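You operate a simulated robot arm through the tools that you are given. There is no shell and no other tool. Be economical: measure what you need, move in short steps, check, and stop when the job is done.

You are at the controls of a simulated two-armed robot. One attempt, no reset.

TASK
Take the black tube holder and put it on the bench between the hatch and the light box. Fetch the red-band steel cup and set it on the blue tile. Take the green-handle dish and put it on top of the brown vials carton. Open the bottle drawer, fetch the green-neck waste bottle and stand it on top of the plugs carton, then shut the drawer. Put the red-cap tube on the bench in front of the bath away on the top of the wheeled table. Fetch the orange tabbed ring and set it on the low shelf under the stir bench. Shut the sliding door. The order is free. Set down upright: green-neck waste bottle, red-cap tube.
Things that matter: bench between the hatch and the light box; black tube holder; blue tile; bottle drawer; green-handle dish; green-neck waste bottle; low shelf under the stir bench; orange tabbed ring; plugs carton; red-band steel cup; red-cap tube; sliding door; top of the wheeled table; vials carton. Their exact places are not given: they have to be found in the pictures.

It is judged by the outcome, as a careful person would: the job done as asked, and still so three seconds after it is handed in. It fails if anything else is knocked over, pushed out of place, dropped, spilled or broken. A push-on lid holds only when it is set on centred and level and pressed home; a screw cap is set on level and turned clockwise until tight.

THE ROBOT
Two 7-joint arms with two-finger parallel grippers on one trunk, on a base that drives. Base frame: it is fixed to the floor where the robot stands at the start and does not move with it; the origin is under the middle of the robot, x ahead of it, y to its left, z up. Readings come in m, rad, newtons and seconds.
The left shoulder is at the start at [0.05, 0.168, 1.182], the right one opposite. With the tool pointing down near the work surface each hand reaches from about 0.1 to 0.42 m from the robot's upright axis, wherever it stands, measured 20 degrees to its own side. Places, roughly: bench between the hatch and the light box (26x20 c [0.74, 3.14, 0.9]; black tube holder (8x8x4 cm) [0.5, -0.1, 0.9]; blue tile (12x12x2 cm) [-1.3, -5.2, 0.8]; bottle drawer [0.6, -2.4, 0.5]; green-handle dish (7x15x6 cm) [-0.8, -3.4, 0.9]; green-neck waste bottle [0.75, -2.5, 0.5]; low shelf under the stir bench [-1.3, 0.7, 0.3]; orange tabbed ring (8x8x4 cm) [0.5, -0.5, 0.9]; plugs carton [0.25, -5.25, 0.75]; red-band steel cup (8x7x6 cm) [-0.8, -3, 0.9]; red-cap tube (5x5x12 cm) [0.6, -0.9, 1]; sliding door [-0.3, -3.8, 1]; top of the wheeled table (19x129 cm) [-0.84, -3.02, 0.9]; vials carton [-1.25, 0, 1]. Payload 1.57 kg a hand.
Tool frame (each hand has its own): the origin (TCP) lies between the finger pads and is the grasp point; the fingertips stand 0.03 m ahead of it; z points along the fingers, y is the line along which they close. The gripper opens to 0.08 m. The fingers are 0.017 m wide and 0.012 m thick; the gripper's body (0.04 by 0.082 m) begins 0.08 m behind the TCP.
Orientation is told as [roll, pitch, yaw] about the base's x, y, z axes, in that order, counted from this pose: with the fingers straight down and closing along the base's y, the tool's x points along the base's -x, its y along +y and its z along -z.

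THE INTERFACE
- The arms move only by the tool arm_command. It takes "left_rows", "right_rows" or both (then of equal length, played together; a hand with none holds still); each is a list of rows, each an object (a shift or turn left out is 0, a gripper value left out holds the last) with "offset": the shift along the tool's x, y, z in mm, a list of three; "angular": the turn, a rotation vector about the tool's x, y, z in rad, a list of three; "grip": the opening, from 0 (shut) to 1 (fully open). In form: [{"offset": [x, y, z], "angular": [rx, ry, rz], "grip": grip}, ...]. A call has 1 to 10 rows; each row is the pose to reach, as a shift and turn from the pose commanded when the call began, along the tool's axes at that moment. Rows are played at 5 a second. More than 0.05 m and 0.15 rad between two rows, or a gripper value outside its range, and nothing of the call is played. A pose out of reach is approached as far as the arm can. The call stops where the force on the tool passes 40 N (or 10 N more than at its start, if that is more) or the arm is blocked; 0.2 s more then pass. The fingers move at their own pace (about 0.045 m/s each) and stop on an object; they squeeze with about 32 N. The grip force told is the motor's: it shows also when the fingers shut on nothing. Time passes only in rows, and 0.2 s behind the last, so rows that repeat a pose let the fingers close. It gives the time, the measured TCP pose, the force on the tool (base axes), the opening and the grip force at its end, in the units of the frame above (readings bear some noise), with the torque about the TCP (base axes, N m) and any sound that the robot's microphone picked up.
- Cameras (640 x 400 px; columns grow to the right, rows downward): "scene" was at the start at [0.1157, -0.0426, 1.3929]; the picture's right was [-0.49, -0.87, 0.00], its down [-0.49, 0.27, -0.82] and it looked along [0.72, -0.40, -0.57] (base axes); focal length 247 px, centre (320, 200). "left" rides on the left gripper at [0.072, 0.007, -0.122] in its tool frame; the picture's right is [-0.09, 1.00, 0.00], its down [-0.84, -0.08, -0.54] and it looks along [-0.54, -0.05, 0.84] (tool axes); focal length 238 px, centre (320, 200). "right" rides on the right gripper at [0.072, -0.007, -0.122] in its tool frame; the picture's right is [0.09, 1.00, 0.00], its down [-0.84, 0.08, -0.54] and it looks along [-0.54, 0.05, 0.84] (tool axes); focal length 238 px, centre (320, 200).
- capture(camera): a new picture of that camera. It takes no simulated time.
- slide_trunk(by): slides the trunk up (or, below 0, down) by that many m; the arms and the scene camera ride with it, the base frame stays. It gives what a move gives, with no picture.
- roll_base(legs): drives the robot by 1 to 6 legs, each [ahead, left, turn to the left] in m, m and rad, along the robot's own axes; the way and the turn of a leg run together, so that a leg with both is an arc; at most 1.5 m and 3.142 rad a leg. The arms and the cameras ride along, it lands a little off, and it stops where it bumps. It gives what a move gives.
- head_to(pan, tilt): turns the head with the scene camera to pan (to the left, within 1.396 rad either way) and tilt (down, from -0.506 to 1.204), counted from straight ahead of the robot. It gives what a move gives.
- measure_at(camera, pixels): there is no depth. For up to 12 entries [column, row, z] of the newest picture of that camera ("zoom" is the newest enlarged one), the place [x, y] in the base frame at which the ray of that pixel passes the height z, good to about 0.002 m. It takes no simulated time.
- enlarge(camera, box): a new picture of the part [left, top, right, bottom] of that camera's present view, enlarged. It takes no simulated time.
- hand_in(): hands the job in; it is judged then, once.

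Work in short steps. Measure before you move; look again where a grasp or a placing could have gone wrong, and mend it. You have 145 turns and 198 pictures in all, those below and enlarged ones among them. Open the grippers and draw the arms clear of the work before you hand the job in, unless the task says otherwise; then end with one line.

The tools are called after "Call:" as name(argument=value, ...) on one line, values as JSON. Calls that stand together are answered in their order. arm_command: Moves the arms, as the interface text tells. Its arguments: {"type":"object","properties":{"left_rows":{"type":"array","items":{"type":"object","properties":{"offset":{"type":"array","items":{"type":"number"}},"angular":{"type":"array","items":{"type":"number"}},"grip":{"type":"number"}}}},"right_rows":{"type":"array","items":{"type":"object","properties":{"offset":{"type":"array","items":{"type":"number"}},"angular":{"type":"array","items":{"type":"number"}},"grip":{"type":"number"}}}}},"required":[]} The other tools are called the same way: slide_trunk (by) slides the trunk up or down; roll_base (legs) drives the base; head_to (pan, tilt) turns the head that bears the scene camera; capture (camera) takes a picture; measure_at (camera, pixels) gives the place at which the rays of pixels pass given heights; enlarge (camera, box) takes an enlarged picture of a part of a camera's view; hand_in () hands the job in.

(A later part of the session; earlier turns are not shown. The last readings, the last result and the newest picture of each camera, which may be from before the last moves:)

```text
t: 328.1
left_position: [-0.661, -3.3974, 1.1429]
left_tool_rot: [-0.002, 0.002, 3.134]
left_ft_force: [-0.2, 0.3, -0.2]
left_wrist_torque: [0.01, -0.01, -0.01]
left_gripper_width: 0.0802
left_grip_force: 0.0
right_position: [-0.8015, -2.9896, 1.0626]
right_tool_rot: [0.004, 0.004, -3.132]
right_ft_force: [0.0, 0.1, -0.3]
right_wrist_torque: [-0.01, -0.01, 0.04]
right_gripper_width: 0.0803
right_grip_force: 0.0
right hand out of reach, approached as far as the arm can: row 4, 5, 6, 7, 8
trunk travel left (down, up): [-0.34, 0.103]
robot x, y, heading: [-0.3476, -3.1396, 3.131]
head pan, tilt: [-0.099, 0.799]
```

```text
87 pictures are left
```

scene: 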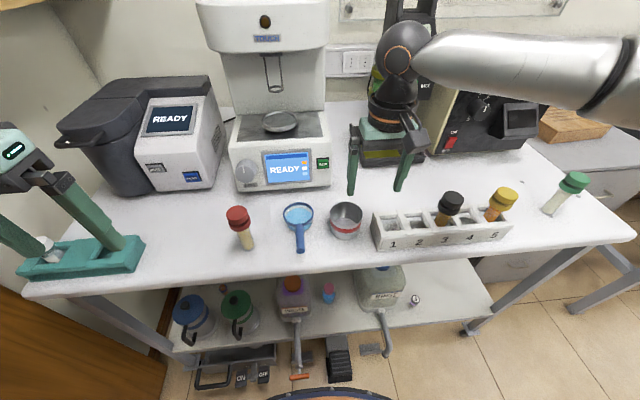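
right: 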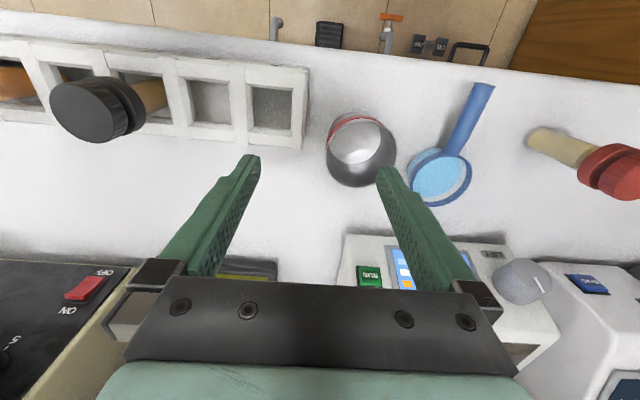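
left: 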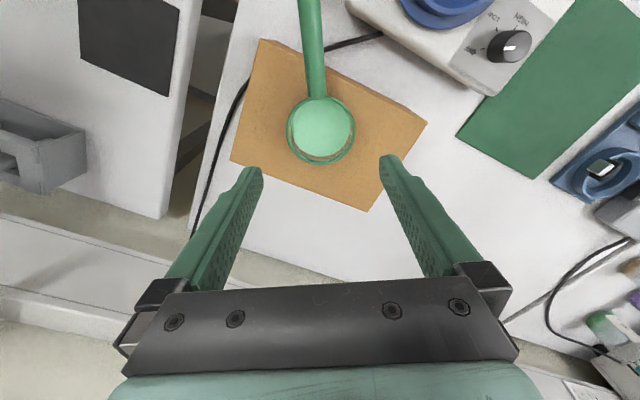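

The base touched a pedal; I back off 2 cm. Then try the right hand a bit lower toward the cup.

Call:
roll_base(legs=[[-0.02, 0.05, 0]])

Call:
arm_command(right_rows=[{"offset": [-10, 0, 15]}, {"offset": [-25, 0, 30]}, {"offset": [-45, 0, 40]}])

Call:
capture(camera="right")

```text
t: 329.2
left_position: [-0.6406, -3.4482, 1.1421]
left_tool_rot: [-0.003, 0.002, 3.134]
left_ft_force: [0.1, -1.0, 0.5]
left_wrist_torque: [0.03, 0.03, 0.01]
left_gripper_width: 0.0801
left_grip_force: 0.1
right_position: [-0.7804, -3.0404, 1.0627]
right_tool_rot: [0.002, 0.004, -3.129]
right_ft_force: [-0.1, 0.2, -0.3]
right_wrist_torque: [0.0, -0.03, 0.03]
right_gripper_width: 0.0803
right_grip_force: 0.1
trunk travel left (down, up): [-0.34, 0.103]
robot x, y, heading: [-0.3282, -3.1906, 3.134]
head pan, tilt: [-0.099, 0.799]
```

```text
t: 330.1
left_position: [-0.6414, -3.4481, 1.1428]
left_tool_rot: [-0.002, 0.002, 3.134]
left_ft_force: [0.1, -0.3, -0.7]
left_wrist_torque: [-0.01, 0.0, -0.01]
left_gripper_width: 0.0802
left_grip_force: 0.1
right_position: [-0.8039, -3.0179, 1.0256]
right_tool_rot: [0.004, 0.003, -3.131]
right_ft_force: [0.2, -0.1, -0.2]
right_wrist_torque: [-0.03, -0.04, 0.01]
right_gripper_width: 0.08
right_grip_force: 0.0
right hand out of reach, approached as far as the arm can: row 1, 2, 3
trunk travel left (down, up): [-0.34, 0.103]
robot x, y, heading: [-0.3267, -3.1841, 3.136]
head pan, tilt: [-0.099, 0.799]
```

```text
86 pictures are left
```

right: 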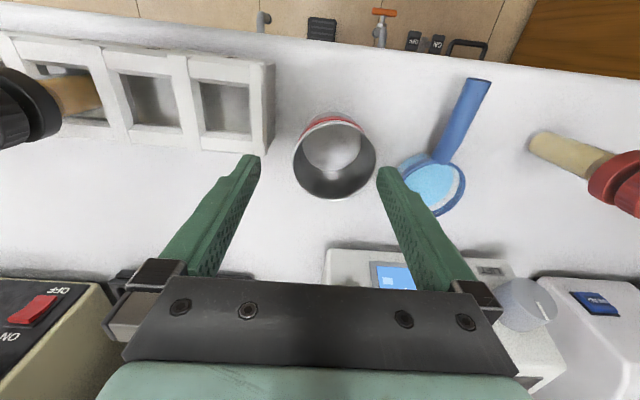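

Measure the cup rim at (335,160).

Call:
measure_at(camera="right", pixels=[[334, 160, 0.96], [293, 160, 0.96], [376, 158, 0.96], [335, 199, 0.96], [334, 118, 0.96], [334, 160, 0.95]])

Call:
enlarge(camera="right", box=[230, 90, 430, 230])

```text
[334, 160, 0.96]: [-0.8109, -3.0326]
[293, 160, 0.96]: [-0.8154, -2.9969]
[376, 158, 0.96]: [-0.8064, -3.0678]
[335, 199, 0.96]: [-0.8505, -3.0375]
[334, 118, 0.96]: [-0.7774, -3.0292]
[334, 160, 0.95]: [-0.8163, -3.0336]
```

```text
2.86 times, centred on (330, 160) of right
```

zoom: 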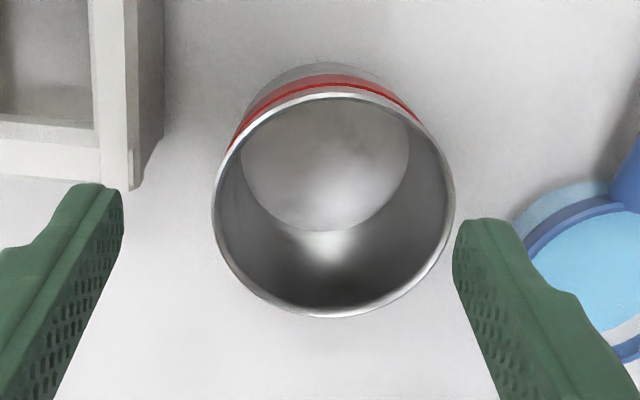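

Rim Ø≈7.2 cm at [-0.8115,-3.0325]. Nudge base left 15 mm (arm is at its limit inward) and descend a bit, then re-check.

Call:
roll_base(legs=[[0.005, 0.018, 0]])

Call:
arm_command(right_rows=[{"offset": [0, 0, 10]}, {"offset": [0, 0, 18]}])

Call:
capture(camera="right")

```text
t: 330.9
left_position: [-0.6479, -3.4666, 1.1416]
left_tool_rot: [-0.001, 0.001, 3.136]
left_ft_force: [-0.6, 0.3, 0.4]
left_wrist_torque: [0.03, 0.03, -0.02]
left_gripper_width: 0.08
left_grip_force: 0.1
right_position: [-0.8094, -3.0367, 1.0267]
right_tool_rot: [0.004, 0.004, -3.132]
right_ft_force: [-0.7, 0.5, -0.2]
right_wrist_torque: [0.01, 0.02, 0.0]
right_gripper_width: 0.0802
right_grip_force: 0.0
trunk travel left (down, up): [-0.34, 0.103]
robot x, y, heading: [-0.3335, -3.2045, 3.14]
head pan, tilt: [-0.099, 0.799]
```

```text
t: 331.5
left_position: [-0.6462, -3.4668, 1.142]
left_tool_rot: [-0.001, 0.0, 3.136]
left_ft_force: [-0.2, 0.1, -0.9]
left_wrist_torque: [-0.01, -0.02, -0.02]
left_gripper_width: 0.0801
left_grip_force: 0.0
right_position: [-0.8075, -3.0351, 1.0083]
right_tool_rot: [0.006, 0.003, -3.131]
right_ft_force: [-0.7, 0.2, -0.7]
right_wrist_torque: [0.0, 0.0, -0.01]
right_gripper_width: 0.0798
right_grip_force: 0.1
trunk travel left (down, up): [-0.34, 0.103]
robot x, y, heading: [-0.3348, -3.2083, 3.137]
head pan, tilt: [-0.099, 0.799]
```

```text
84 pictures are left
```

right: 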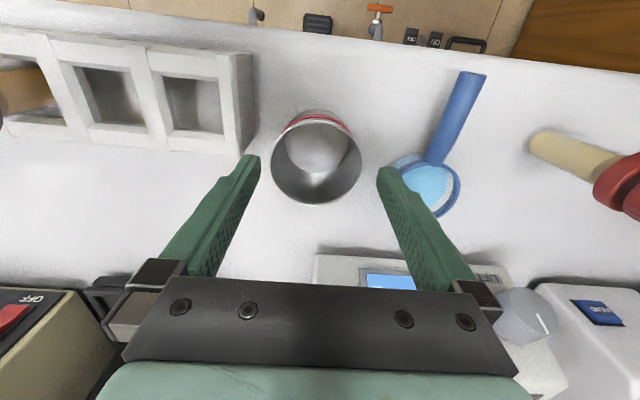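

Nearly centred. Check the precise centre.

Call:
measure_at(camera="right", pixels=[[316, 162, 0.96], [270, 160, 0.96], [362, 160, 0.96]])

```text
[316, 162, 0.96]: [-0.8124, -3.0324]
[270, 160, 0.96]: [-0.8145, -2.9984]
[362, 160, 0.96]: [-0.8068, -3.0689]
```

Centre y≈-3.0335; correct 1–2 mm and descend.

Call:
arm_command(right_rows=[{"offset": [-3, -2, 15]}, {"offset": [-3, -2, 30]}, {"offset": [-3, -2, 50]}, {"offset": [-3, -2, 67]}])

Call:
capture(camera="right")

```text
t: 332.5
left_position: [-0.6461, -3.4664, 1.1423]
left_tool_rot: [-0.002, 0.003, 3.137]
left_ft_force: [-0.2, -0.3, -0.4]
left_wrist_torque: [0.0, -0.05, -0.02]
left_gripper_width: 0.0799
left_grip_force: 0.1
right_position: [-0.7985, -3.0224, 0.9495]
right_tool_rot: [0.008, 0.002, -3.131]
right_ft_force: [0.8, -3.9, 3.8]
right_wrist_torque: [0.13, -0.03, 0.02]
right_gripper_width: 0.0775
right_grip_force: 0.1
right hand out of reach, approached as far as the arm can: row 1, 2, 3, 4
trunk travel left (down, up): [-0.34, 0.103]
robot x, y, heading: [-0.3354, -3.2074, 3.143]
head pan, tilt: [-0.099, 0.799]
```

```text
83 pictures are left
```

right: 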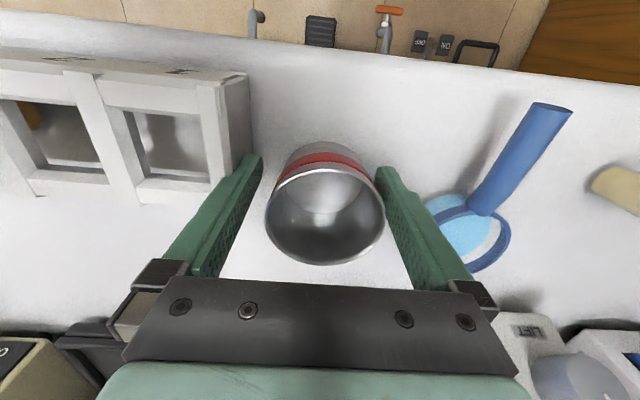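

The cup is between the fingers but the hand sits 14 mm short in x. I nudge the base forward 1 cm.

Call:
roll_base(legs=[[0.012, 0.006, 0]])

Call:
capture(camera="right")

```text
t: 333.3
left_position: [-0.6585, -3.471, 1.1421]
left_tool_rot: [-0.001, 0.0, 3.138]
left_ft_force: [0.6, 0.0, -0.3]
left_wrist_torque: [0.0, -0.02, 0.03]
left_gripper_width: 0.08
left_grip_force: 0.1
right_position: [-0.8118, -3.0273, 0.9488]
right_tool_rot: [0.008, 0.004, -3.131]
right_ft_force: [-0.6, -0.6, 0.3]
right_wrist_torque: [0.03, -0.01, -0.02]
right_gripper_width: 0.0802
right_grip_force: 0.1
trunk travel left (down, up): [-0.34, 0.103]
robot x, y, heading: [-0.3429, -3.2085, 3.135]
head pan, tilt: [-0.099, 0.799]
```

```text
82 pictures are left
```

right: 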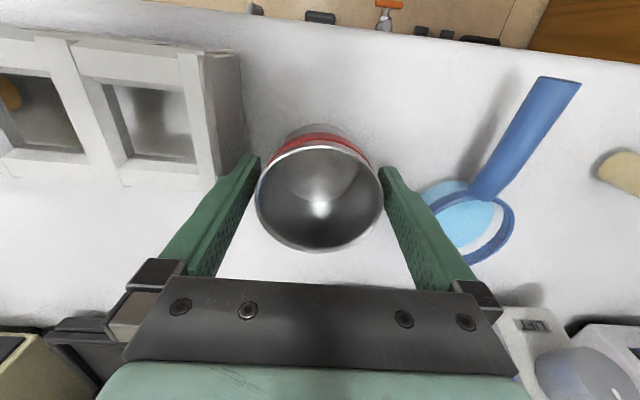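

Now centred. Close and lift.

Call:
arm_command(right_rows=[{"grip": 0}, {"grip": 0}, {"grip": 0}, {"grip": 0}])

Call:
arm_command(right_rows=[{"offset": [0, 0, -10]}, {"offset": [0, 0, -40]}, {"offset": [0, 0, -80]}, {"offset": [5, 0, -120]}, {"offset": [20, -20, -160]}])

Call:
capture(camera="scene")

Call:
capture(camera="right")

```text
t: 334.3
left_position: [-0.6583, -3.4716, 1.1425]
left_tool_rot: [-0.003, 0.002, 3.136]
left_ft_force: [0.3, -0.6, -0.1]
left_wrist_torque: [0.04, 0.01, -0.03]
left_gripper_width: 0.0798
left_grip_force: 0.0
right_position: [-0.8116, -3.0258, 0.9488]
right_tool_rot: [0.009, 0.005, -3.13]
right_ft_force: [0.7, 0.5, -0.5]
right_wrist_torque: [0.0, -0.01, 0.02]
right_gripper_width: 0.068
right_grip_force: 31.7
trunk travel left (down, up): [-0.34, 0.103]
robot x, y, heading: [-0.3447, -3.2129, 3.134]
head pan, tilt: [-0.099, 0.799]
```

```text
t: 335.5
left_position: [-0.6577, -3.4711, 1.1427]
left_tool_rot: [0.001, 0.001, 3.137]
left_ft_force: [0.7, 0.2, 0.2]
left_wrist_torque: [0.01, 0.02, 0.0]
left_gripper_width: 0.0799
left_grip_force: 0.0
right_position: [-0.7901, -3.0063, 1.1112]
right_tool_rot: [0.006, 0.002, -3.131]
right_ft_force: [0.1, -0.8, -1.2]
right_wrist_torque: [-0.01, 0.0, -0.02]
right_gripper_width: 0.0679
right_grip_force: 32.4
trunk travel left (down, up): [-0.34, 0.103]
robot x, y, heading: [-0.3465, -3.2121, 3.138]
head pan, tilt: [-0.099, 0.799]
```

```text
81 pictures are left
```

scene: 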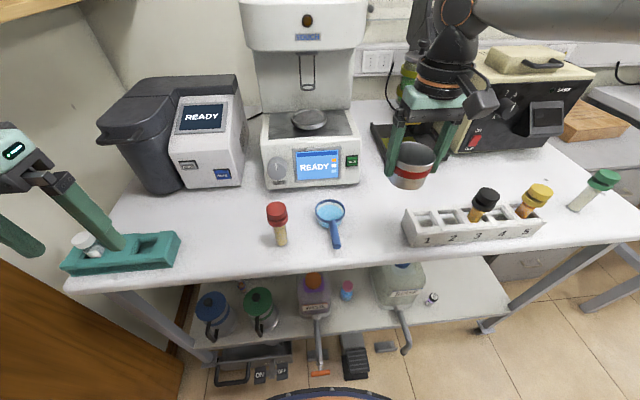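

```text
80 pictures are left
```

right: 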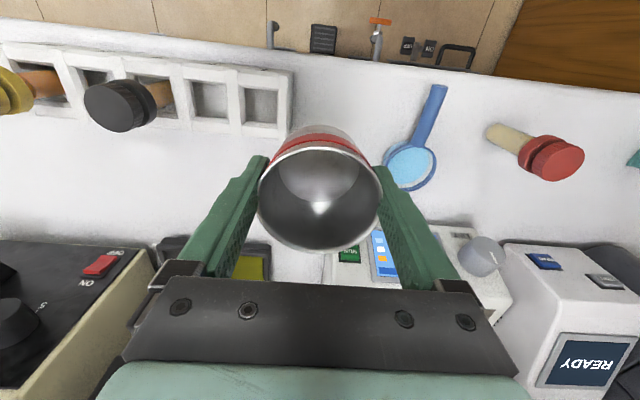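

Cup held upright. Draw both hands in, back off, and turn to face the bottle drawer side.

Call:
arm_command(right_rows=[{"offset": [40, -10, 0]}, {"offset": [80, -20, 0]}, {"offset": [120, -30, 0]}, {"offset": [160, -40, -10]}, {"offset": [190, -50, -20]}], left_rows=[{"offset": [20, 0, 0]}, {"offset": [40, 0, 0]}, {"offset": [60, 0, 0]}, {"offset": [80, 0, -10]}, {"offset": [90, 0, -20]}])

Call:
roll_base(legs=[[-0.3, 0, 0], [0, -0.7, 0], [0, 0, 3.14]])

Call:
head_to(pan=0, tilt=0.75)

Call:
capture(camera="scene")

```text
t: 336.7
left_position: [-0.5674, -3.4724, 1.1629]
left_tool_rot: [0.002, 0.001, 3.137]
left_ft_force: [0.6, 0.0, -0.1]
left_wrist_torque: [-0.01, 0.02, 0.03]
left_gripper_width: 0.08
left_grip_force: 0.1
right_position: [-0.6022, -2.9508, 1.1281]
right_tool_rot: [0.007, 0.004, -3.132]
right_ft_force: [0.0, -0.4, -1.3]
right_wrist_torque: [-0.05, -0.02, 0.03]
right_gripper_width: 0.0678
right_grip_force: 32.1
trunk travel left (down, up): [-0.34, 0.103]
robot x, y, heading: [-0.3426, -3.2105, 3.133]
head pan, tilt: [-0.099, 0.799]
```

```text
t: 349.1
left_position: [0.2392, -2.6682, 1.1685]
left_tool_rot: [0.052, -0.001, -1.34]
left_ft_force: [-0.4, 0.4, 0.7]
left_wrist_torque: [0.0, 0.01, 0.01]
left_gripper_width: 0.08
left_grip_force: 0.2
right_position: [-0.2377, -2.8509, 1.1241]
right_tool_rot: [0.023, 0.002, -1.258]
right_ft_force: [0.2, -0.5, -1.0]
right_wrist_torque: [0.02, -0.02, -0.01]
right_gripper_width: 0.068
right_grip_force: 32.1
trunk travel left (down, up): [-0.34, 0.103]
robot x, y, heading: [-0.05, -2.5279, -1.282]
head pan, tilt: [-0.099, 0.799]
stopped in leg 3: the robot was blocked; the commanded pose is now the measured one
```

```text
t: 349.8
left_position: [0.2413, -2.6697, 1.1674]
left_tool_rot: [0.055, 0.004, -1.336]
left_ft_force: [0.5, -0.3, -0.4]
left_wrist_torque: [0.0, -0.04, -0.04]
left_gripper_width: 0.08
left_grip_force: 0.0
right_position: [-0.2355, -2.853, 1.1225]
right_tool_rot: [0.024, 0.004, -1.255]
right_ft_force: [-0.9, 0.2, -0.8]
right_wrist_torque: [0.03, 0.0, 0.02]
right_gripper_width: 0.068
right_grip_force: 31.6
trunk travel left (down, up): [-0.34, 0.103]
robot x, y, heading: [-0.0459, -2.5271, -1.277]
head pan, tilt: [0.0, 0.75]
```

```text
79 pictures are left
```

scene: 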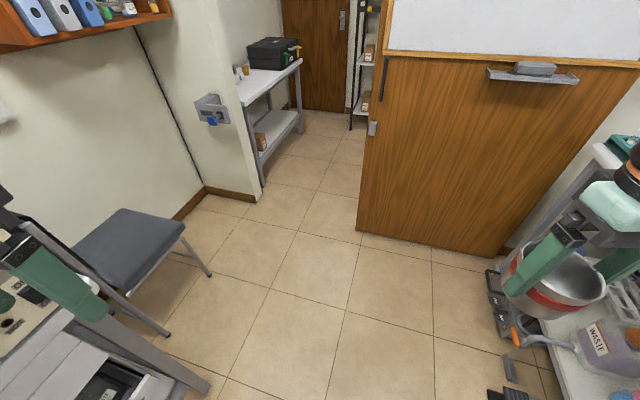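

The left arm touched something while turning. I turn back a little and look left to check.

Call:
roll_base(legs=[[0, 0, -0.2], [0, -0.1, 0]])

Call:
head_to(pan=1.2, tilt=0.55)

Call:
capture(camera="scene")

```text
t: 350.8
left_position: [0.2349, -2.6687, 1.1739]
left_tool_rot: [0.037, -0.03, -1.384]
left_ft_force: [0.2, 0.5, 0.6]
left_wrist_torque: [0.0, -0.01, -0.02]
left_gripper_width: 0.0797
left_grip_force: 0.1
right_position: [-0.2591, -2.8197, 1.1293]
right_tool_rot: [0.02, -0.01, -1.33]
right_ft_force: [-0.6, -0.7, -0.7]
right_wrist_torque: [-0.03, -0.01, -0.04]
right_gripper_width: 0.0679
right_grip_force: 32.3
trunk travel left (down, up): [-0.34, 0.103]
robot x, y, heading: [-0.0487, -2.5206, -1.348]
head pan, tilt: [0.0, 0.75]
stopped in leg 1: the robot was blocked; the commanded pose is now the measured one
```

```text
t: 352.2
left_position: [0.2344, -2.6674, 1.174]
left_tool_rot: [0.036, -0.034, -1.386]
left_ft_force: [0.4, 0.8, 0.7]
left_wrist_torque: [0.01, 0.0, -0.02]
left_gripper_width: 0.08
left_grip_force: 0.0
right_position: [-0.258, -2.8173, 1.1288]
right_tool_rot: [0.02, -0.015, -1.333]
right_ft_force: [0.0, -0.5, -0.8]
right_wrist_torque: [-0.02, 0.0, 0.03]
right_gripper_width: 0.0677
right_grip_force: 31.9
trunk travel left (down, up): [-0.34, 0.103]
robot x, y, heading: [-0.0465, -2.5224, -1.35]
head pan, tilt: [1.201, 0.55]
```

```text
78 pictures are left
```

scene: 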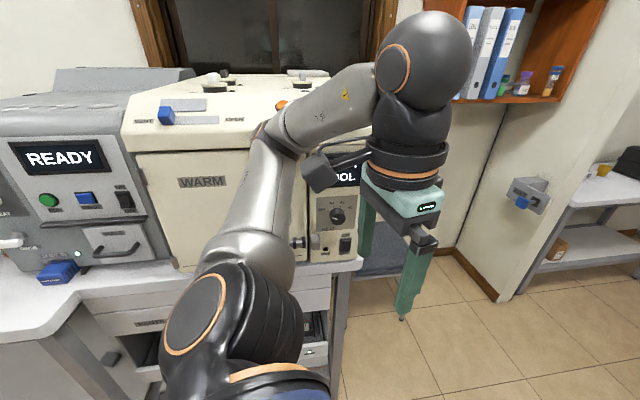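

The elbow rests against the incubator front. I drive straight away from it (to the right, -x).

Call:
roll_base(legs=[[-0.04, -0.2, 0]])

Call:
capture(camera="scene")

```text
t: 352.9
left_position: [0.2355, -2.6681, 1.1739]
left_tool_rot: [0.039, -0.045, -1.381]
left_ft_force: [-1.2, -0.2, -1.3]
left_wrist_torque: [0.02, -0.01, -0.01]
left_gripper_width: 0.0802
left_grip_force: 0.0
right_position: [-0.2576, -2.8212, 1.1265]
right_tool_rot: [0.017, -0.007, -1.324]
right_ft_force: [-0.1, 0.3, -1.4]
right_wrist_torque: [-0.02, 0.01, 0.0]
right_gripper_width: 0.0679
right_grip_force: 32.3
trunk travel left (down, up): [-0.34, 0.103]
robot x, y, heading: [-0.053, -2.5138, -1.342]
head pan, tilt: [1.201, 0.55]
stopped in leg 1: the robot was blocked; the commanded pose is now the measured one
```

```text
77 pictures are left
```

scene: 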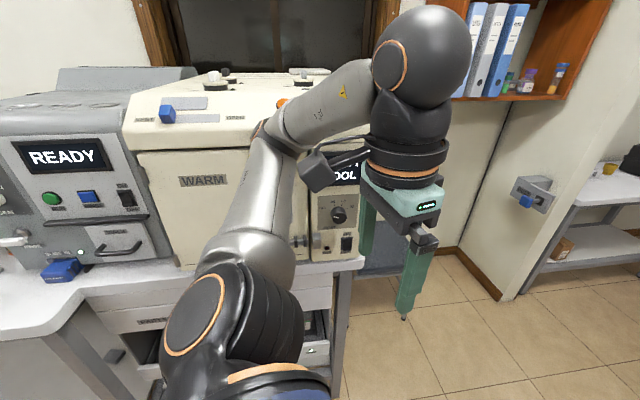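

Still blocked. I try moving the left hand forward and inward to pull the elbow off the incubator.

Call:
arm_command(left_rows=[{"offset": [-25, -20, 0]}, {"offset": [-50, -40, 0]}, {"offset": [-75, -60, 0]}, {"offset": [-100, -80, 0]}, {"offset": [-130, -100, 0]}])

Call:
capture(camera="scene")

Call:
roll_base(legs=[[0, -0.05, 0]])

```text
t: 354.1
left_position: [0.1746, -2.8305, 1.1663]
left_tool_rot: [0.02, -0.025, -1.387]
left_ft_force: [0.9, -0.7, -0.7]
left_wrist_torque: [0.07, 0.04, 0.01]
left_gripper_width: 0.0799
left_grip_force: 0.2
right_position: [-0.2462, -2.831, 1.1266]
right_tool_rot: [0.004, 0.003, -1.335]
right_ft_force: [1.1, 0.1, -1.1]
right_wrist_torque: [0.08, 0.07, 0.03]
right_gripper_width: 0.0678
right_grip_force: 31.9
trunk travel left (down, up): [-0.34, 0.103]
robot x, y, heading: [-0.0497, -2.5229, -1.353]
head pan, tilt: [1.201, 0.55]
```

```text
76 pictures are left
```

scene: 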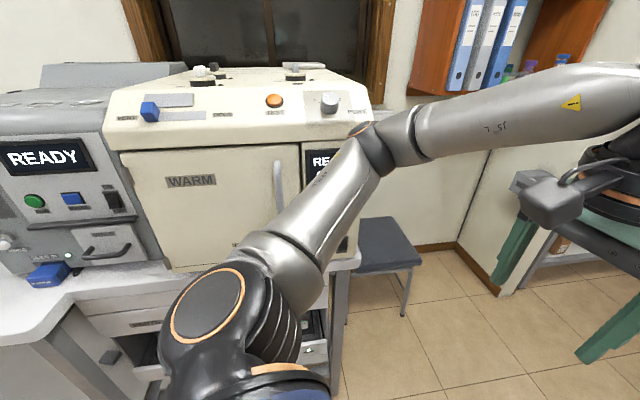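

```text
t: 355.3
left_position: [0.1261, -2.8381, 1.1679]
left_tool_rot: [0.023, -0.029, -1.383]
left_ft_force: [0.3, 0.4, 0.2]
left_wrist_torque: [0.02, 0.0, 0.0]
left_gripper_width: 0.0802
left_grip_force: 0.0
right_position: [-0.2943, -2.8403, 1.1275]
right_tool_rot: [0.008, 0.003, -1.332]
right_ft_force: [-0.5, -0.4, -1.7]
right_wrist_torque: [-0.02, -0.03, -0.02]
right_gripper_width: 0.0679
right_grip_force: 32.3
trunk travel left (down, up): [-0.34, 0.103]
robot x, y, heading: [-0.0961, -2.531, -1.348]
head pan, tilt: [1.201, 0.55]
```

Freed; the incubator looks unmoved. I drive 0.2 m more away, then turn to face the drawers.

Call:
roll_base(legs=[[-0.04, -0.2, 0], [0, 0, 0.67]])

Call:
head_to(pan=0.6, tilt=0.6)

Call:
capture(camera="scene")

```text
t: 359.5
left_position: [0.0653, -2.6335, 1.1687]
left_tool_rot: [0.024, -0.025, -0.7]
left_ft_force: [-0.3, -1.4, 0.2]
left_wrist_torque: [0.01, -0.01, 0.0]
left_gripper_width: 0.0799
left_grip_force: 0.1
right_position: [-0.2595, -2.9021, 1.1276]
right_tool_rot: [0.006, 0.005, -0.645]
right_ft_force: [-0.4, -0.1, -1.2]
right_wrist_torque: [-0.01, 0.04, -0.04]
right_gripper_width: 0.0677
right_grip_force: 31.9
trunk travel left (down, up): [-0.34, 0.103]
robot x, y, heading: [-0.3042, -2.5368, -0.663]
head pan, tilt: [1.201, 0.55]
```

```text
t: 360.5
left_position: [0.064, -2.6332, 1.1677]
left_tool_rot: [0.026, -0.029, -0.701]
left_ft_force: [-0.4, 0.4, 0.1]
left_wrist_torque: [0.0, 0.01, 0.03]
left_gripper_width: 0.0802
left_grip_force: 0.0
right_position: [-0.2586, -2.902, 1.1269]
right_tool_rot: [0.005, 0.004, -0.646]
right_ft_force: [-0.7, -0.1, -0.7]
right_wrist_torque: [-0.01, 0.04, -0.02]
right_gripper_width: 0.0673
right_grip_force: 32.4
trunk travel left (down, up): [-0.34, 0.103]
robot x, y, heading: [-0.3057, -2.5407, -0.665]
head pan, tilt: [0.6, 0.6]
```

```text
75 pictures are left
```

scene: 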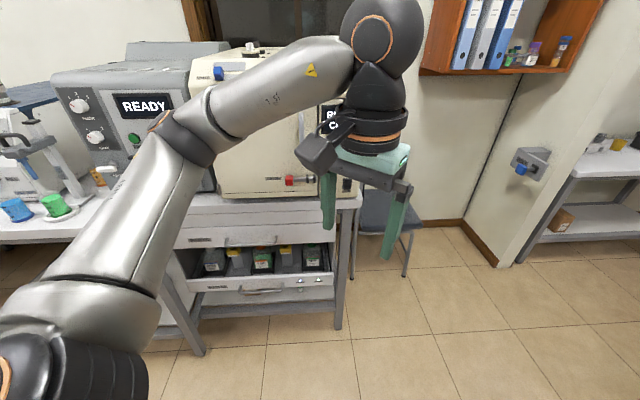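

Bottles are visible in the lower drawer, handle near (265,290). Turn fully to face it.

Call:
roll_base(legs=[[0, 0, 0.665], [0, -0.05, 0]])

Call:
arm_command(left_rows=[{"offset": [30, 25, 0]}, {"offset": [60, 50, 0]}, {"offset": [95, 75, 0]}, {"offset": [125, 100, 0]}])

Call:
head_to(pan=0.1, tilt=0.7)

Call:
capture(camera="scene")

Call:
enlarge(camera="scene", box=[180, 160, 460, 320])

```text
t: 363.4
left_position: [0.0453, -2.4385, 1.169]
left_tool_rot: [0.023, -0.028, -0.04]
left_ft_force: [0.4, 0.1, 0.2]
left_wrist_torque: [-0.01, 0.0, -0.02]
left_gripper_width: 0.0799
left_grip_force: 0.1
right_position: [-0.0465, -2.8486, 1.1272]
right_tool_rot: [0.006, 0.005, 0.014]
right_ft_force: [0.2, 0.3, 0.0]
right_wrist_torque: [0.0, 0.01, -0.02]
right_gripper_width: 0.0676
right_grip_force: 31.7
trunk travel left (down, up): [-0.34, 0.103]
robot x, y, heading: [-0.3047, -2.5884, -0.004]
head pan, tilt: [0.6, 0.6]
```

```text
t: 364.4
left_position: [-0.0762, -2.3313, 1.1698]
left_tool_rot: [0.024, -0.027, -0.041]
left_ft_force: [-0.1, -0.6, 0.1]
left_wrist_torque: [-0.05, -0.01, 0.02]
left_gripper_width: 0.08
left_grip_force: 0.1
right_position: [-0.0468, -2.8481, 1.1276]
right_tool_rot: [0.006, 0.003, 0.012]
right_ft_force: [0.2, 0.4, -1.7]
right_wrist_torque: [0.0, 0.02, 0.0]
right_gripper_width: 0.0676
right_grip_force: 32.2
trunk travel left (down, up): [-0.34, 0.103]
robot x, y, heading: [-0.3047, -2.5914, -0.007]
head pan, tilt: [0.6, 0.6]
```

```text
t: 365.3
left_position: [-0.0755, -2.3318, 1.1692]
left_tool_rot: [0.024, -0.027, -0.041]
left_ft_force: [-0.2, 0.0, 1.0]
left_wrist_torque: [-0.01, -0.01, 0.0]
left_gripper_width: 0.0799
left_grip_force: 0.1
right_position: [-0.0459, -2.8479, 1.1271]
right_tool_rot: [0.004, 0.006, 0.013]
right_ft_force: [-0.3, -0.3, -0.7]
right_wrist_torque: [0.01, 0.04, -0.01]
right_gripper_width: 0.0678
right_grip_force: 31.5
trunk travel left (down, up): [-0.34, 0.103]
robot x, y, heading: [-0.3016, -2.5891, -0.008]
head pan, tilt: [0.099, 0.7]
```

```text
74 pictures are left
```

scene: 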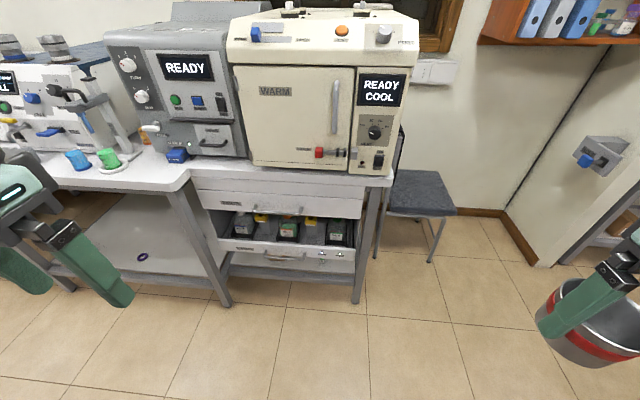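

```text
2.29 times, centred on (320, 240) of scene
```

zoom: 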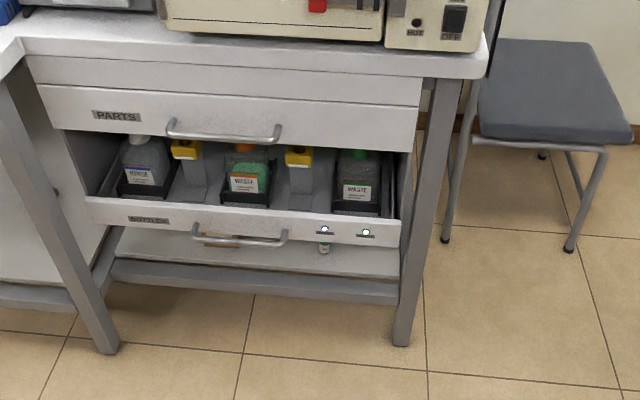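

The "BOTTLES" drawer handle is at scene (285,257); the green-neck WASTE bottle is rightmost (337,232). Measure with height guesses.

Call:
measure_at(camera="scene", pixels=[[300, 180, 0.88], [390, 183, 0.88], [285, 258, 0.45], [285, 258, 0.5], [260, 253, 0.47], [306, 259, 0.47], [337, 222, 0.6], [357, 303, 0], [222, 305, 0], [337, 240, 0.5], [290, 271, 0.42], [240, 251, 0.42]])

```text
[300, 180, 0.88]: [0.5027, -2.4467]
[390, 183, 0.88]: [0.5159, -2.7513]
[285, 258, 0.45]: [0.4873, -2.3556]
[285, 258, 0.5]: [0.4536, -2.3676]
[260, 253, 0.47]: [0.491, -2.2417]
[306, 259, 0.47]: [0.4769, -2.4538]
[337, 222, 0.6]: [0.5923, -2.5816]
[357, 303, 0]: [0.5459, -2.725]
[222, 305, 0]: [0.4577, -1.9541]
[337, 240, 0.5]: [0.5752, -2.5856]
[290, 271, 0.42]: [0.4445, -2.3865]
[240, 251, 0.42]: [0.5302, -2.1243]
```

The drawer needs free hands, so I deliver the cup first. Turn toward the doorway and look at it.

Call:
roll_base(legs=[[0, 0, -1.563], [0.45, 0.05, 0]])

Call:
head_to(pan=0.2, tilt=0.5)

Call:
capture(camera="scene")

```text
t: 371.8
left_position: [0.0138, -3.2625, 1.17]
left_tool_rot: [0.024, -0.027, -1.593]
left_ft_force: [-0.9, -0.7, 0.2]
left_wrist_torque: [0.02, -0.01, 0.05]
left_gripper_width: 0.0799
left_grip_force: 0.0
right_position: [-0.5031, -3.3017, 1.1267]
right_tool_rot: [0.006, 0.005, -1.54]
right_ft_force: [0.1, 0.2, -1.5]
right_wrist_torque: [0.05, 0.01, -0.02]
right_gripper_width: 0.0677
right_grip_force: 31.8
trunk travel left (down, up): [-0.34, 0.103]
robot x, y, heading: [-0.246, -3.0386, -1.554]
head pan, tilt: [0.099, 0.7]
```

```text
t: 372.6
left_position: [0.0123, -3.2625, 1.1688]
left_tool_rot: [0.025, -0.028, -1.592]
left_ft_force: [0.3, 0.5, 0.6]
left_wrist_torque: [0.01, 0.03, 0.04]
left_gripper_width: 0.0799
left_grip_force: 0.0
right_position: [-0.5036, -3.3007, 1.1281]
right_tool_rot: [0.004, 0.004, -1.539]
right_ft_force: [-0.2, 0.0, -1.0]
right_wrist_torque: [-0.02, -0.02, 0.0]
right_gripper_width: 0.0679
right_grip_force: 31.7
trunk travel left (down, up): [-0.34, 0.103]
robot x, y, heading: [-0.2493, -3.0341, -1.555]
head pan, tilt: [0.201, 0.499]
```

```text
72 pictures are left
```

scene: 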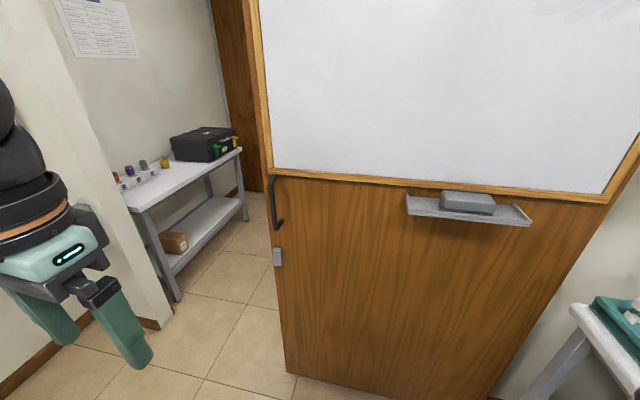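

Measure the opening: wall end foot (160,322), panel foot (287,372), handle (275,205).

Call:
measure_at(camera="scene", pixels=[[168, 320, 0], [287, 373, 0], [490, 398, 0], [275, 205, 1.0], [275, 205, 1.05], [278, 258, 0.85], [280, 228, 0.95], [180, 298, 0], [155, 328, 0]])

Call:
enlarge(camera="scene", box=[100, 100, 400, 290])

```text
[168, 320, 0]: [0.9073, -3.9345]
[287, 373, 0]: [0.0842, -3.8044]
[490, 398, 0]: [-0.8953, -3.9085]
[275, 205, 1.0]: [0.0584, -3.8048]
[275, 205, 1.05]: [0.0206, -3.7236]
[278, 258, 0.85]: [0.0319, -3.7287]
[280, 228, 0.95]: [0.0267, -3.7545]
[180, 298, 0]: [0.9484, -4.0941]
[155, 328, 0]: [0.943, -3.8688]
```

```text
2.11 times, centred on (250, 195) of scene
```

zoom: 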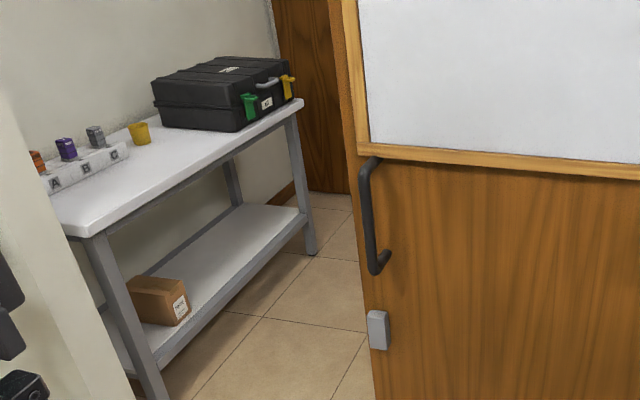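

Opening spans x 0.08–0.93 at y≈-3.8; elbows are wide, so I'll pass sideways with heading π. Turn and line up at x≈0.48.

Call:
roll_base(legs=[[0, 0, -1.586], [-0.73, 0, 0]])

Call:
head_to(pan=1.2, tilt=0.6)

Call:
capture(camera="scene")

```text
t: 380.4
left_position: [0.2786, -3.2789, 1.1701]
left_tool_rot: [0.025, -0.028, 3.138]
left_ft_force: [0.2, -0.2, -0.7]
left_wrist_torque: [0.02, -0.01, 0.0]
left_gripper_width: 0.0799
left_grip_force: 0.1
right_position: [0.2288, -2.764, 1.1279]
right_tool_rot: [0.006, 0.003, -3.091]
right_ft_force: [0.2, 0.6, -0.8]
right_wrist_torque: [-0.03, 0.0, 0.0]
right_gripper_width: 0.0677
right_grip_force: 31.6
trunk travel left (down, up): [-0.34, 0.103]
robot x, y, heading: [0.4995, -3.0169, -3.108]
head pan, tilt: [0.201, 0.499]
```

```text
t: 381.7
left_position: [0.2765, -3.2784, 1.1697]
left_tool_rot: [0.024, -0.027, 3.139]
left_ft_force: [-1.0, 0.7, -0.2]
left_wrist_torque: [0.0, 0.02, 0.0]
left_gripper_width: 0.0797
left_grip_force: 0.1
right_position: [0.2293, -2.7638, 1.1282]
right_tool_rot: [0.006, 0.005, -3.093]
right_ft_force: [0.6, 0.2, -1.4]
right_wrist_torque: [-0.01, -0.05, 0.0]
right_gripper_width: 0.0675
right_grip_force: 32.2
trunk travel left (down, up): [-0.34, 0.103]
robot x, y, heading: [0.4969, -3.0117, -3.104]
head pan, tilt: [1.201, 0.6]
```

```text
70 pictures are left
```

scene: 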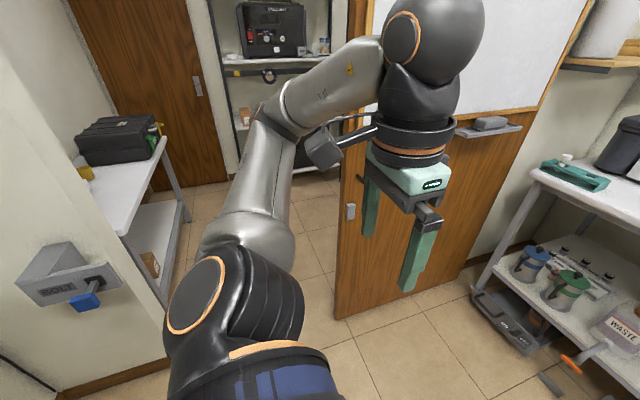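

Path is clear. Straighten and go sideways through the opening.

Call:
roll_base(legs=[[0, 0, -0.037], [0.01, 0.6, 0], [0, 0.65, 0]])

Call:
head_to(pan=0.5, tilt=0.5)

Call:
capture(camera="scene")

```text
t: 393.5
left_position: [0.2727, -4.519, 1.1699]
left_tool_rot: [0.025, -0.027, 3.125]
left_ft_force: [0.7, -0.3, -0.3]
left_wrist_torque: [0.01, 0.02, -0.01]
left_gripper_width: 0.0798
left_grip_force: 0.0
right_position: [0.2305, -4.0036, 1.1269]
right_tool_rot: [0.004, 0.006, -3.105]
right_ft_force: [0.0, 0.1, -1.2]
right_wrist_torque: [0.04, -0.01, 0.0]
right_gripper_width: 0.0677
right_grip_force: 31.7
trunk travel left (down, up): [-0.34, 0.103]
robot x, y, heading: [0.492, -4.2567, -3.12]
head pan, tilt: [1.201, 0.6]
```

```text
t: 394.6
left_position: [0.2731, -4.518, 1.1703]
left_tool_rot: [0.024, -0.026, 3.125]
left_ft_force: [0.4, 0.0, -0.6]
left_wrist_torque: [0.01, 0.0, -0.02]
left_gripper_width: 0.0802
left_grip_force: 0.0
right_position: [0.2304, -4.0028, 1.127]
right_tool_rot: [0.006, 0.005, -3.103]
right_ft_force: [0.1, 0.7, -1.4]
right_wrist_torque: [0.02, -0.02, 0.02]
right_gripper_width: 0.0675
right_grip_force: 31.7
trunk travel left (down, up): [-0.34, 0.103]
robot x, y, heading: [0.4926, -4.256, -3.122]
head pan, tilt: [0.499, 0.499]
```

```text
69 pictures are left
```

scene: 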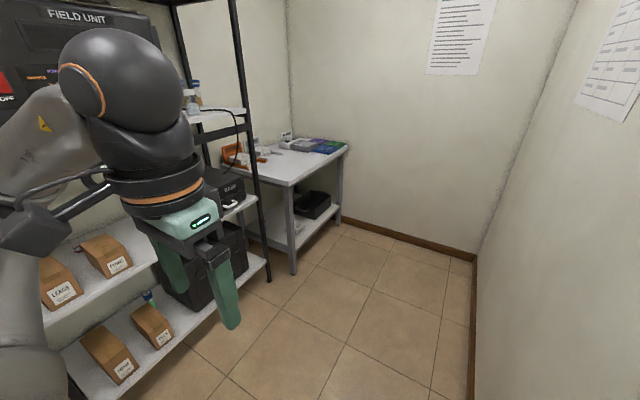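

A corridor with a rack on the left and a small table at the end. Measure the geometry.

Call:
measure_at(camera="scene", pixels=[[270, 280, 0], [80, 395, 0.1], [293, 274, 0], [338, 222, 0], [295, 183, 0.8], [347, 147, 0.8], [225, 165, 0.8], [475, 262, 0], [472, 380, 0], [320, 146, 0.8]])

Call:
enlarge(camera="scene", box=[180, 90, 370, 220])

```text
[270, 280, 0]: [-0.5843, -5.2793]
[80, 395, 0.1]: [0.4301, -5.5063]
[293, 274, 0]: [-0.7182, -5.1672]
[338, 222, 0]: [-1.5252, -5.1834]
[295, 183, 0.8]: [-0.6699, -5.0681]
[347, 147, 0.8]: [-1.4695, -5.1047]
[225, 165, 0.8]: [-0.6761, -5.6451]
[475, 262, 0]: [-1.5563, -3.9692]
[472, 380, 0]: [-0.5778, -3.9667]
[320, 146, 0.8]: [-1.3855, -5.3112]
```

```text
3.08 times, centred on (275, 155) of scene
```

zoom: 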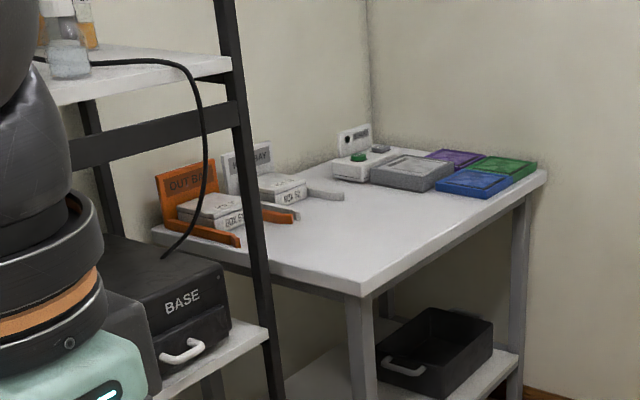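

Measure the blue tile itself.

Call:
measure_at(camera="zoom", pixels=[[474, 180, 0.8], [436, 186, 0.8], [480, 197, 0.8], [514, 177, 0.8], [472, 169, 0.8], [360, 295, 0.78], [546, 172, 0.78], [530, 385, 0]])

```text
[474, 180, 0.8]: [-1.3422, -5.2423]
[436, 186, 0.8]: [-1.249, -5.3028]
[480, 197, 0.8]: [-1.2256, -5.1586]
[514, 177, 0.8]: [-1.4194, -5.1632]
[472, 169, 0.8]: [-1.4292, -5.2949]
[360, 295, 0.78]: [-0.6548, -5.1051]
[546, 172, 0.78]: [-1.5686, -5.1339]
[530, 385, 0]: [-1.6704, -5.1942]
```

Corridor is 1.3 m wide. I go to its middle, advance, then turn to face the rack side and look toward the table.

Call:
roll_base(legs=[[0, 0, -0.02], [0, 0.36, 0], [0.5, 0, 0], [0, 0, 1.3]])

Call:
head_to(pan=-0.6, tilt=0.5)

Call:
capture(camera="scene")

```text
t: 404.4
left_position: [0.1891, -4.9096, 1.17]
left_tool_rot: [0.025, -0.029, -1.875]
left_ft_force: [-0.1, 0.3, 0.1]
left_wrist_torque: [0.02, 0.01, 0.01]
left_gripper_width: 0.0799
left_grip_force: 0.1
right_position: [-0.3163, -4.8028, 1.1268]
right_tool_rot: [0.005, 0.005, -1.82]
right_ft_force: [0.3, 0.5, -1.9]
right_wrist_torque: [0.0, 0.0, 0.01]
right_gripper_width: 0.0678
right_grip_force: 31.7
trunk travel left (down, up): [-0.34, 0.103]
robot x, y, heading: [0.0005, -4.6221, -1.836]
head pan, tilt: [0.499, 0.499]
```

```text
t: 405.7
left_position: [0.1892, -4.91, 1.17]
left_tool_rot: [0.025, -0.028, -1.875]
left_ft_force: [-0.1, -0.6, -1.0]
left_wrist_torque: [0.01, 0.0, -0.03]
left_gripper_width: 0.0803
left_grip_force: 0.1
right_position: [-0.3178, -4.8045, 1.1266]
right_tool_rot: [0.004, 0.006, -1.822]
right_ft_force: [-0.6, 0.0, -1.6]
right_wrist_torque: [0.03, -0.01, 0.0]
right_gripper_width: 0.0676
right_grip_force: 31.8
trunk travel left (down, up): [-0.34, 0.103]
robot x, y, heading: [0.0001, -4.6231, -1.843]
head pan, tilt: [-0.6, 0.499]
```

```text
67 pictures are left
```

scene: 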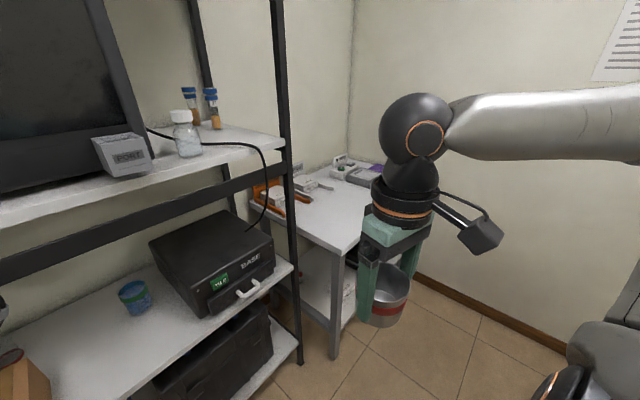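

Drive toward the table with this heading (to x≈-0.82), then view the tile with both cameras.

Call:
roll_base(legs=[[0.257, -0.78, 0]])

Call:
head_to(pan=-0.4, tilt=0.75)

Call:
capture(camera="scene")

Call:
capture(camera="right")

```text
t: 413.1
left_position: [-0.6449, -4.9505, 1.1696]
left_tool_rot: [0.025, -0.027, -1.879]
left_ft_force: [0.3, 0.4, -0.3]
left_wrist_torque: [-0.08, 0.01, 0.02]
left_gripper_width: 0.0801
left_grip_force: 0.1
right_position: [-1.15, -4.842, 1.1263]
right_tool_rot: [0.004, 0.005, -1.825]
right_ft_force: [0.3, 0.9, -1.9]
right_wrist_torque: [-0.01, 0.0, -0.02]
right_gripper_width: 0.0677
right_grip_force: 31.7
trunk travel left (down, up): [-0.34, 0.103]
robot x, y, heading: [-0.8323, -4.6606, -1.841]
head pan, tilt: [-0.6, 0.499]
```

```text
t: 413.9
left_position: [-0.6454, -4.9516, 1.1691]
left_tool_rot: [0.023, -0.028, -1.878]
left_ft_force: [0.6, 0.2, 0.5]
left_wrist_torque: [0.01, 0.04, 0.03]
left_gripper_width: 0.0799
left_grip_force: 0.0
right_position: [-1.1504, -4.8426, 1.1277]
right_tool_rot: [0.006, 0.006, -1.826]
right_ft_force: [-0.2, -0.6, -0.7]
right_wrist_torque: [-0.02, -0.01, 0.04]
right_gripper_width: 0.0677
right_grip_force: 31.7
trunk travel left (down, up): [-0.34, 0.103]
robot x, y, heading: [-0.8265, -4.6622, -1.842]
head pan, tilt: [-0.4, 0.75]
```

```text
66 pictures are left
```

scene: 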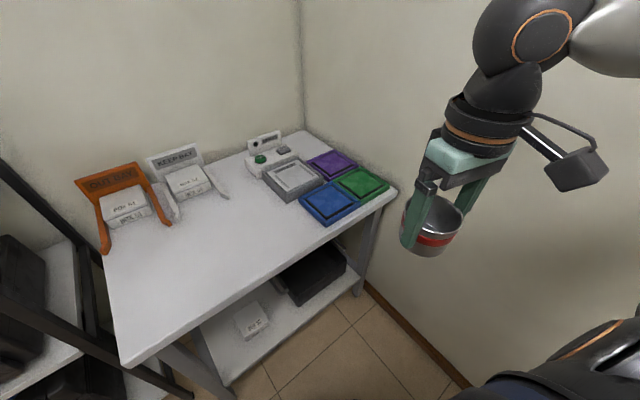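

```text
65 pictures are left
```

right: 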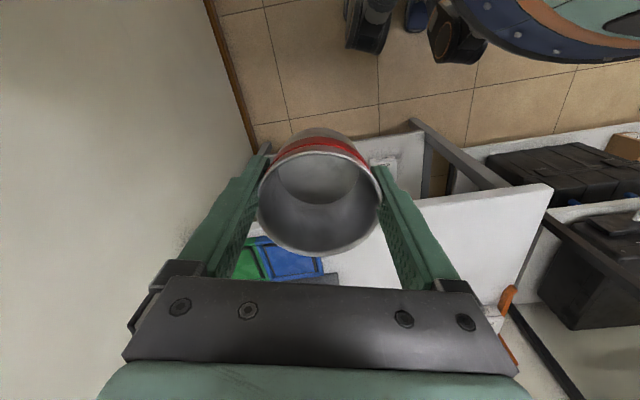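

Measure the tile from both cameras to fix its height.

Call:
measure_at(camera="scene", pixels=[[328, 203, 0.8], [328, 203, 0.78], [328, 203, 0.82], [328, 226, 0.8], [300, 201, 0.8], [330, 182, 0.8], [361, 206, 0.8], [396, 190, 0.78], [124, 367, 0.78], [470, 388, 0]])

Call:
measure_at(camera="right", pixels=[[323, 274, 0.8], [323, 274, 0.78], [262, 243, 0.8], [272, 279, 0.8], [548, 187, 0.78]])

```text
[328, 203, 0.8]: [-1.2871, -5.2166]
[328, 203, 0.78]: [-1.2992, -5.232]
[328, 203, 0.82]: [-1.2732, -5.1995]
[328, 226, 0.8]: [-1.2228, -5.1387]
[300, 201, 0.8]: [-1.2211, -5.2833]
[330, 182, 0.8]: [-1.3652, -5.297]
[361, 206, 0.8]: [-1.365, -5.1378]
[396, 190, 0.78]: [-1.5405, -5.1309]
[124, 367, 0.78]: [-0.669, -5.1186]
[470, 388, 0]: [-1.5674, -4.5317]
```

```text
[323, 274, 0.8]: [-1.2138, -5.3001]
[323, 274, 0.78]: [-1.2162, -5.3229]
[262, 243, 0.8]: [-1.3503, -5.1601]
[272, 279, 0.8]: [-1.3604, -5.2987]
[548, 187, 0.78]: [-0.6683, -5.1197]
```

Tile centre ≈[-1.29,-5.215], top z≈0.80. Move the base closer, lower the trunk 0.12 m, and reach out above the tile.

Call:
roll_base(legs=[[0.155, -0.043, 0]])

Call:
slide_trunk(by=-0.12)

Call:
arm_command(right_rows=[{"offset": [-40, 0, 0]}, {"offset": [-80, 5, 0]}, {"offset": [-120, 8, 0]}, {"offset": [-160, 10, 0]}, {"offset": [-195, 12, 0]}, {"offset": [-224, 15, 0]}])

Call:
capture(camera="scene")

Call:
capture(camera="right")

```text
t: 415.3
left_position: [-0.727, -5.0861, 1.1693]
left_tool_rot: [0.024, -0.029, -1.878]
left_ft_force: [0.7, 0.3, -0.1]
left_wrist_torque: [-0.01, -0.02, -0.01]
left_gripper_width: 0.08
left_grip_force: 0.0
right_position: [-1.2335, -4.9788, 1.1281]
right_tool_rot: [0.006, 0.006, -1.823]
right_ft_force: [-0.2, -0.9, -1.8]
right_wrist_torque: [-0.01, -0.02, 0.01]
right_gripper_width: 0.0676
right_grip_force: 32.3
trunk travel left (down, up): [-0.34, 0.103]
robot x, y, heading: [-0.9149, -4.7925, -1.837]
head pan, tilt: [-0.4, 0.75]
```

```text
t: 416.8
left_position: [-0.727, -5.0864, 1.0505]
left_tool_rot: [0.025, -0.027, -1.879]
left_ft_force: [-0.2, -0.1, -0.2]
left_wrist_torque: [0.02, -0.02, 0.01]
left_gripper_width: 0.08
left_grip_force: 0.0
right_position: [-1.2336, -4.9768, 1.0074]
right_tool_rot: [0.005, 0.005, -1.824]
right_ft_force: [0.7, 0.0, -0.8]
right_wrist_torque: [0.02, -0.01, -0.01]
right_gripper_width: 0.0678
right_grip_force: 32.1
trunk travel left (down, up): [-0.22, 0.223]
robot x, y, heading: [-0.9188, -4.7958, -1.842]
head pan, tilt: [-0.4, 0.75]
```

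```text
t: 418.2
left_position: [-0.7272, -5.0855, 1.0497]
left_tool_rot: [0.024, -0.027, -1.878]
left_ft_force: [0.3, -0.1, -0.5]
left_wrist_torque: [0.0, -0.01, -0.02]
left_gripper_width: 0.0799
left_grip_force: 0.0
right_position: [-1.2743, -5.1989, 1.0063]
right_tool_rot: [0.004, 0.007, -1.822]
right_ft_force: [-0.1, -0.3, -0.4]
right_wrist_torque: [-0.02, 0.02, 0.03]
right_gripper_width: 0.0677
right_grip_force: 32.3
trunk travel left (down, up): [-0.22, 0.223]
robot x, y, heading: [-0.9158, -4.7983, -1.842]
head pan, tilt: [-0.4, 0.75]
```

```text
64 pictures are left
```

scene: 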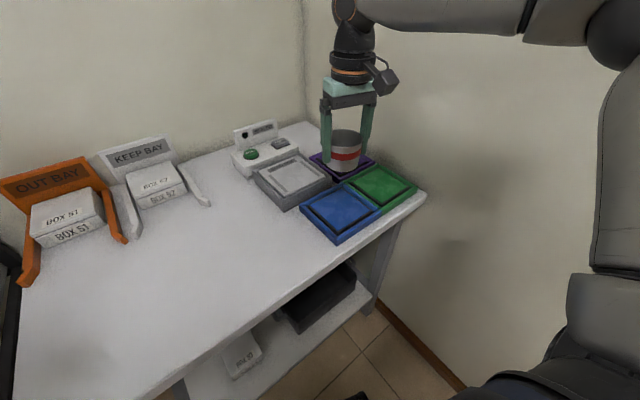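

```text
63 pictures are left
```

right: 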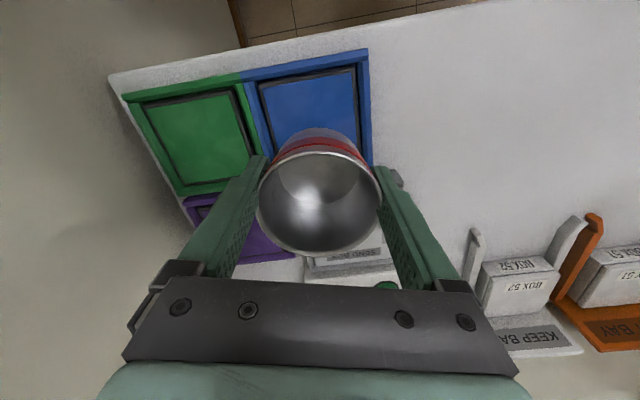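

Reached. Measure the blue tile now in the right view.

Call:
measure_at(camera="right", pixels=[[243, 78, 0.8], [367, 50, 0.8], [372, 165, 0.8], [308, 105, 0.8]])

Call:
measure_at(camera="scene", pixels=[[341, 210, 0.8], [338, 243, 0.8], [300, 208, 0.8], [346, 184, 0.8], [381, 211, 0.8]])

```text
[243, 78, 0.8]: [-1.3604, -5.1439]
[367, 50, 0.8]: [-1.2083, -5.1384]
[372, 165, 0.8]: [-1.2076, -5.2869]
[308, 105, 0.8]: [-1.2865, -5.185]
```

```text
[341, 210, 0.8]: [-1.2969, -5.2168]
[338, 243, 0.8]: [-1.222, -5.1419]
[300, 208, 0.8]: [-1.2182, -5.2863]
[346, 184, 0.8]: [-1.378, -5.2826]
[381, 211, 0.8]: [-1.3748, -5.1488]
```

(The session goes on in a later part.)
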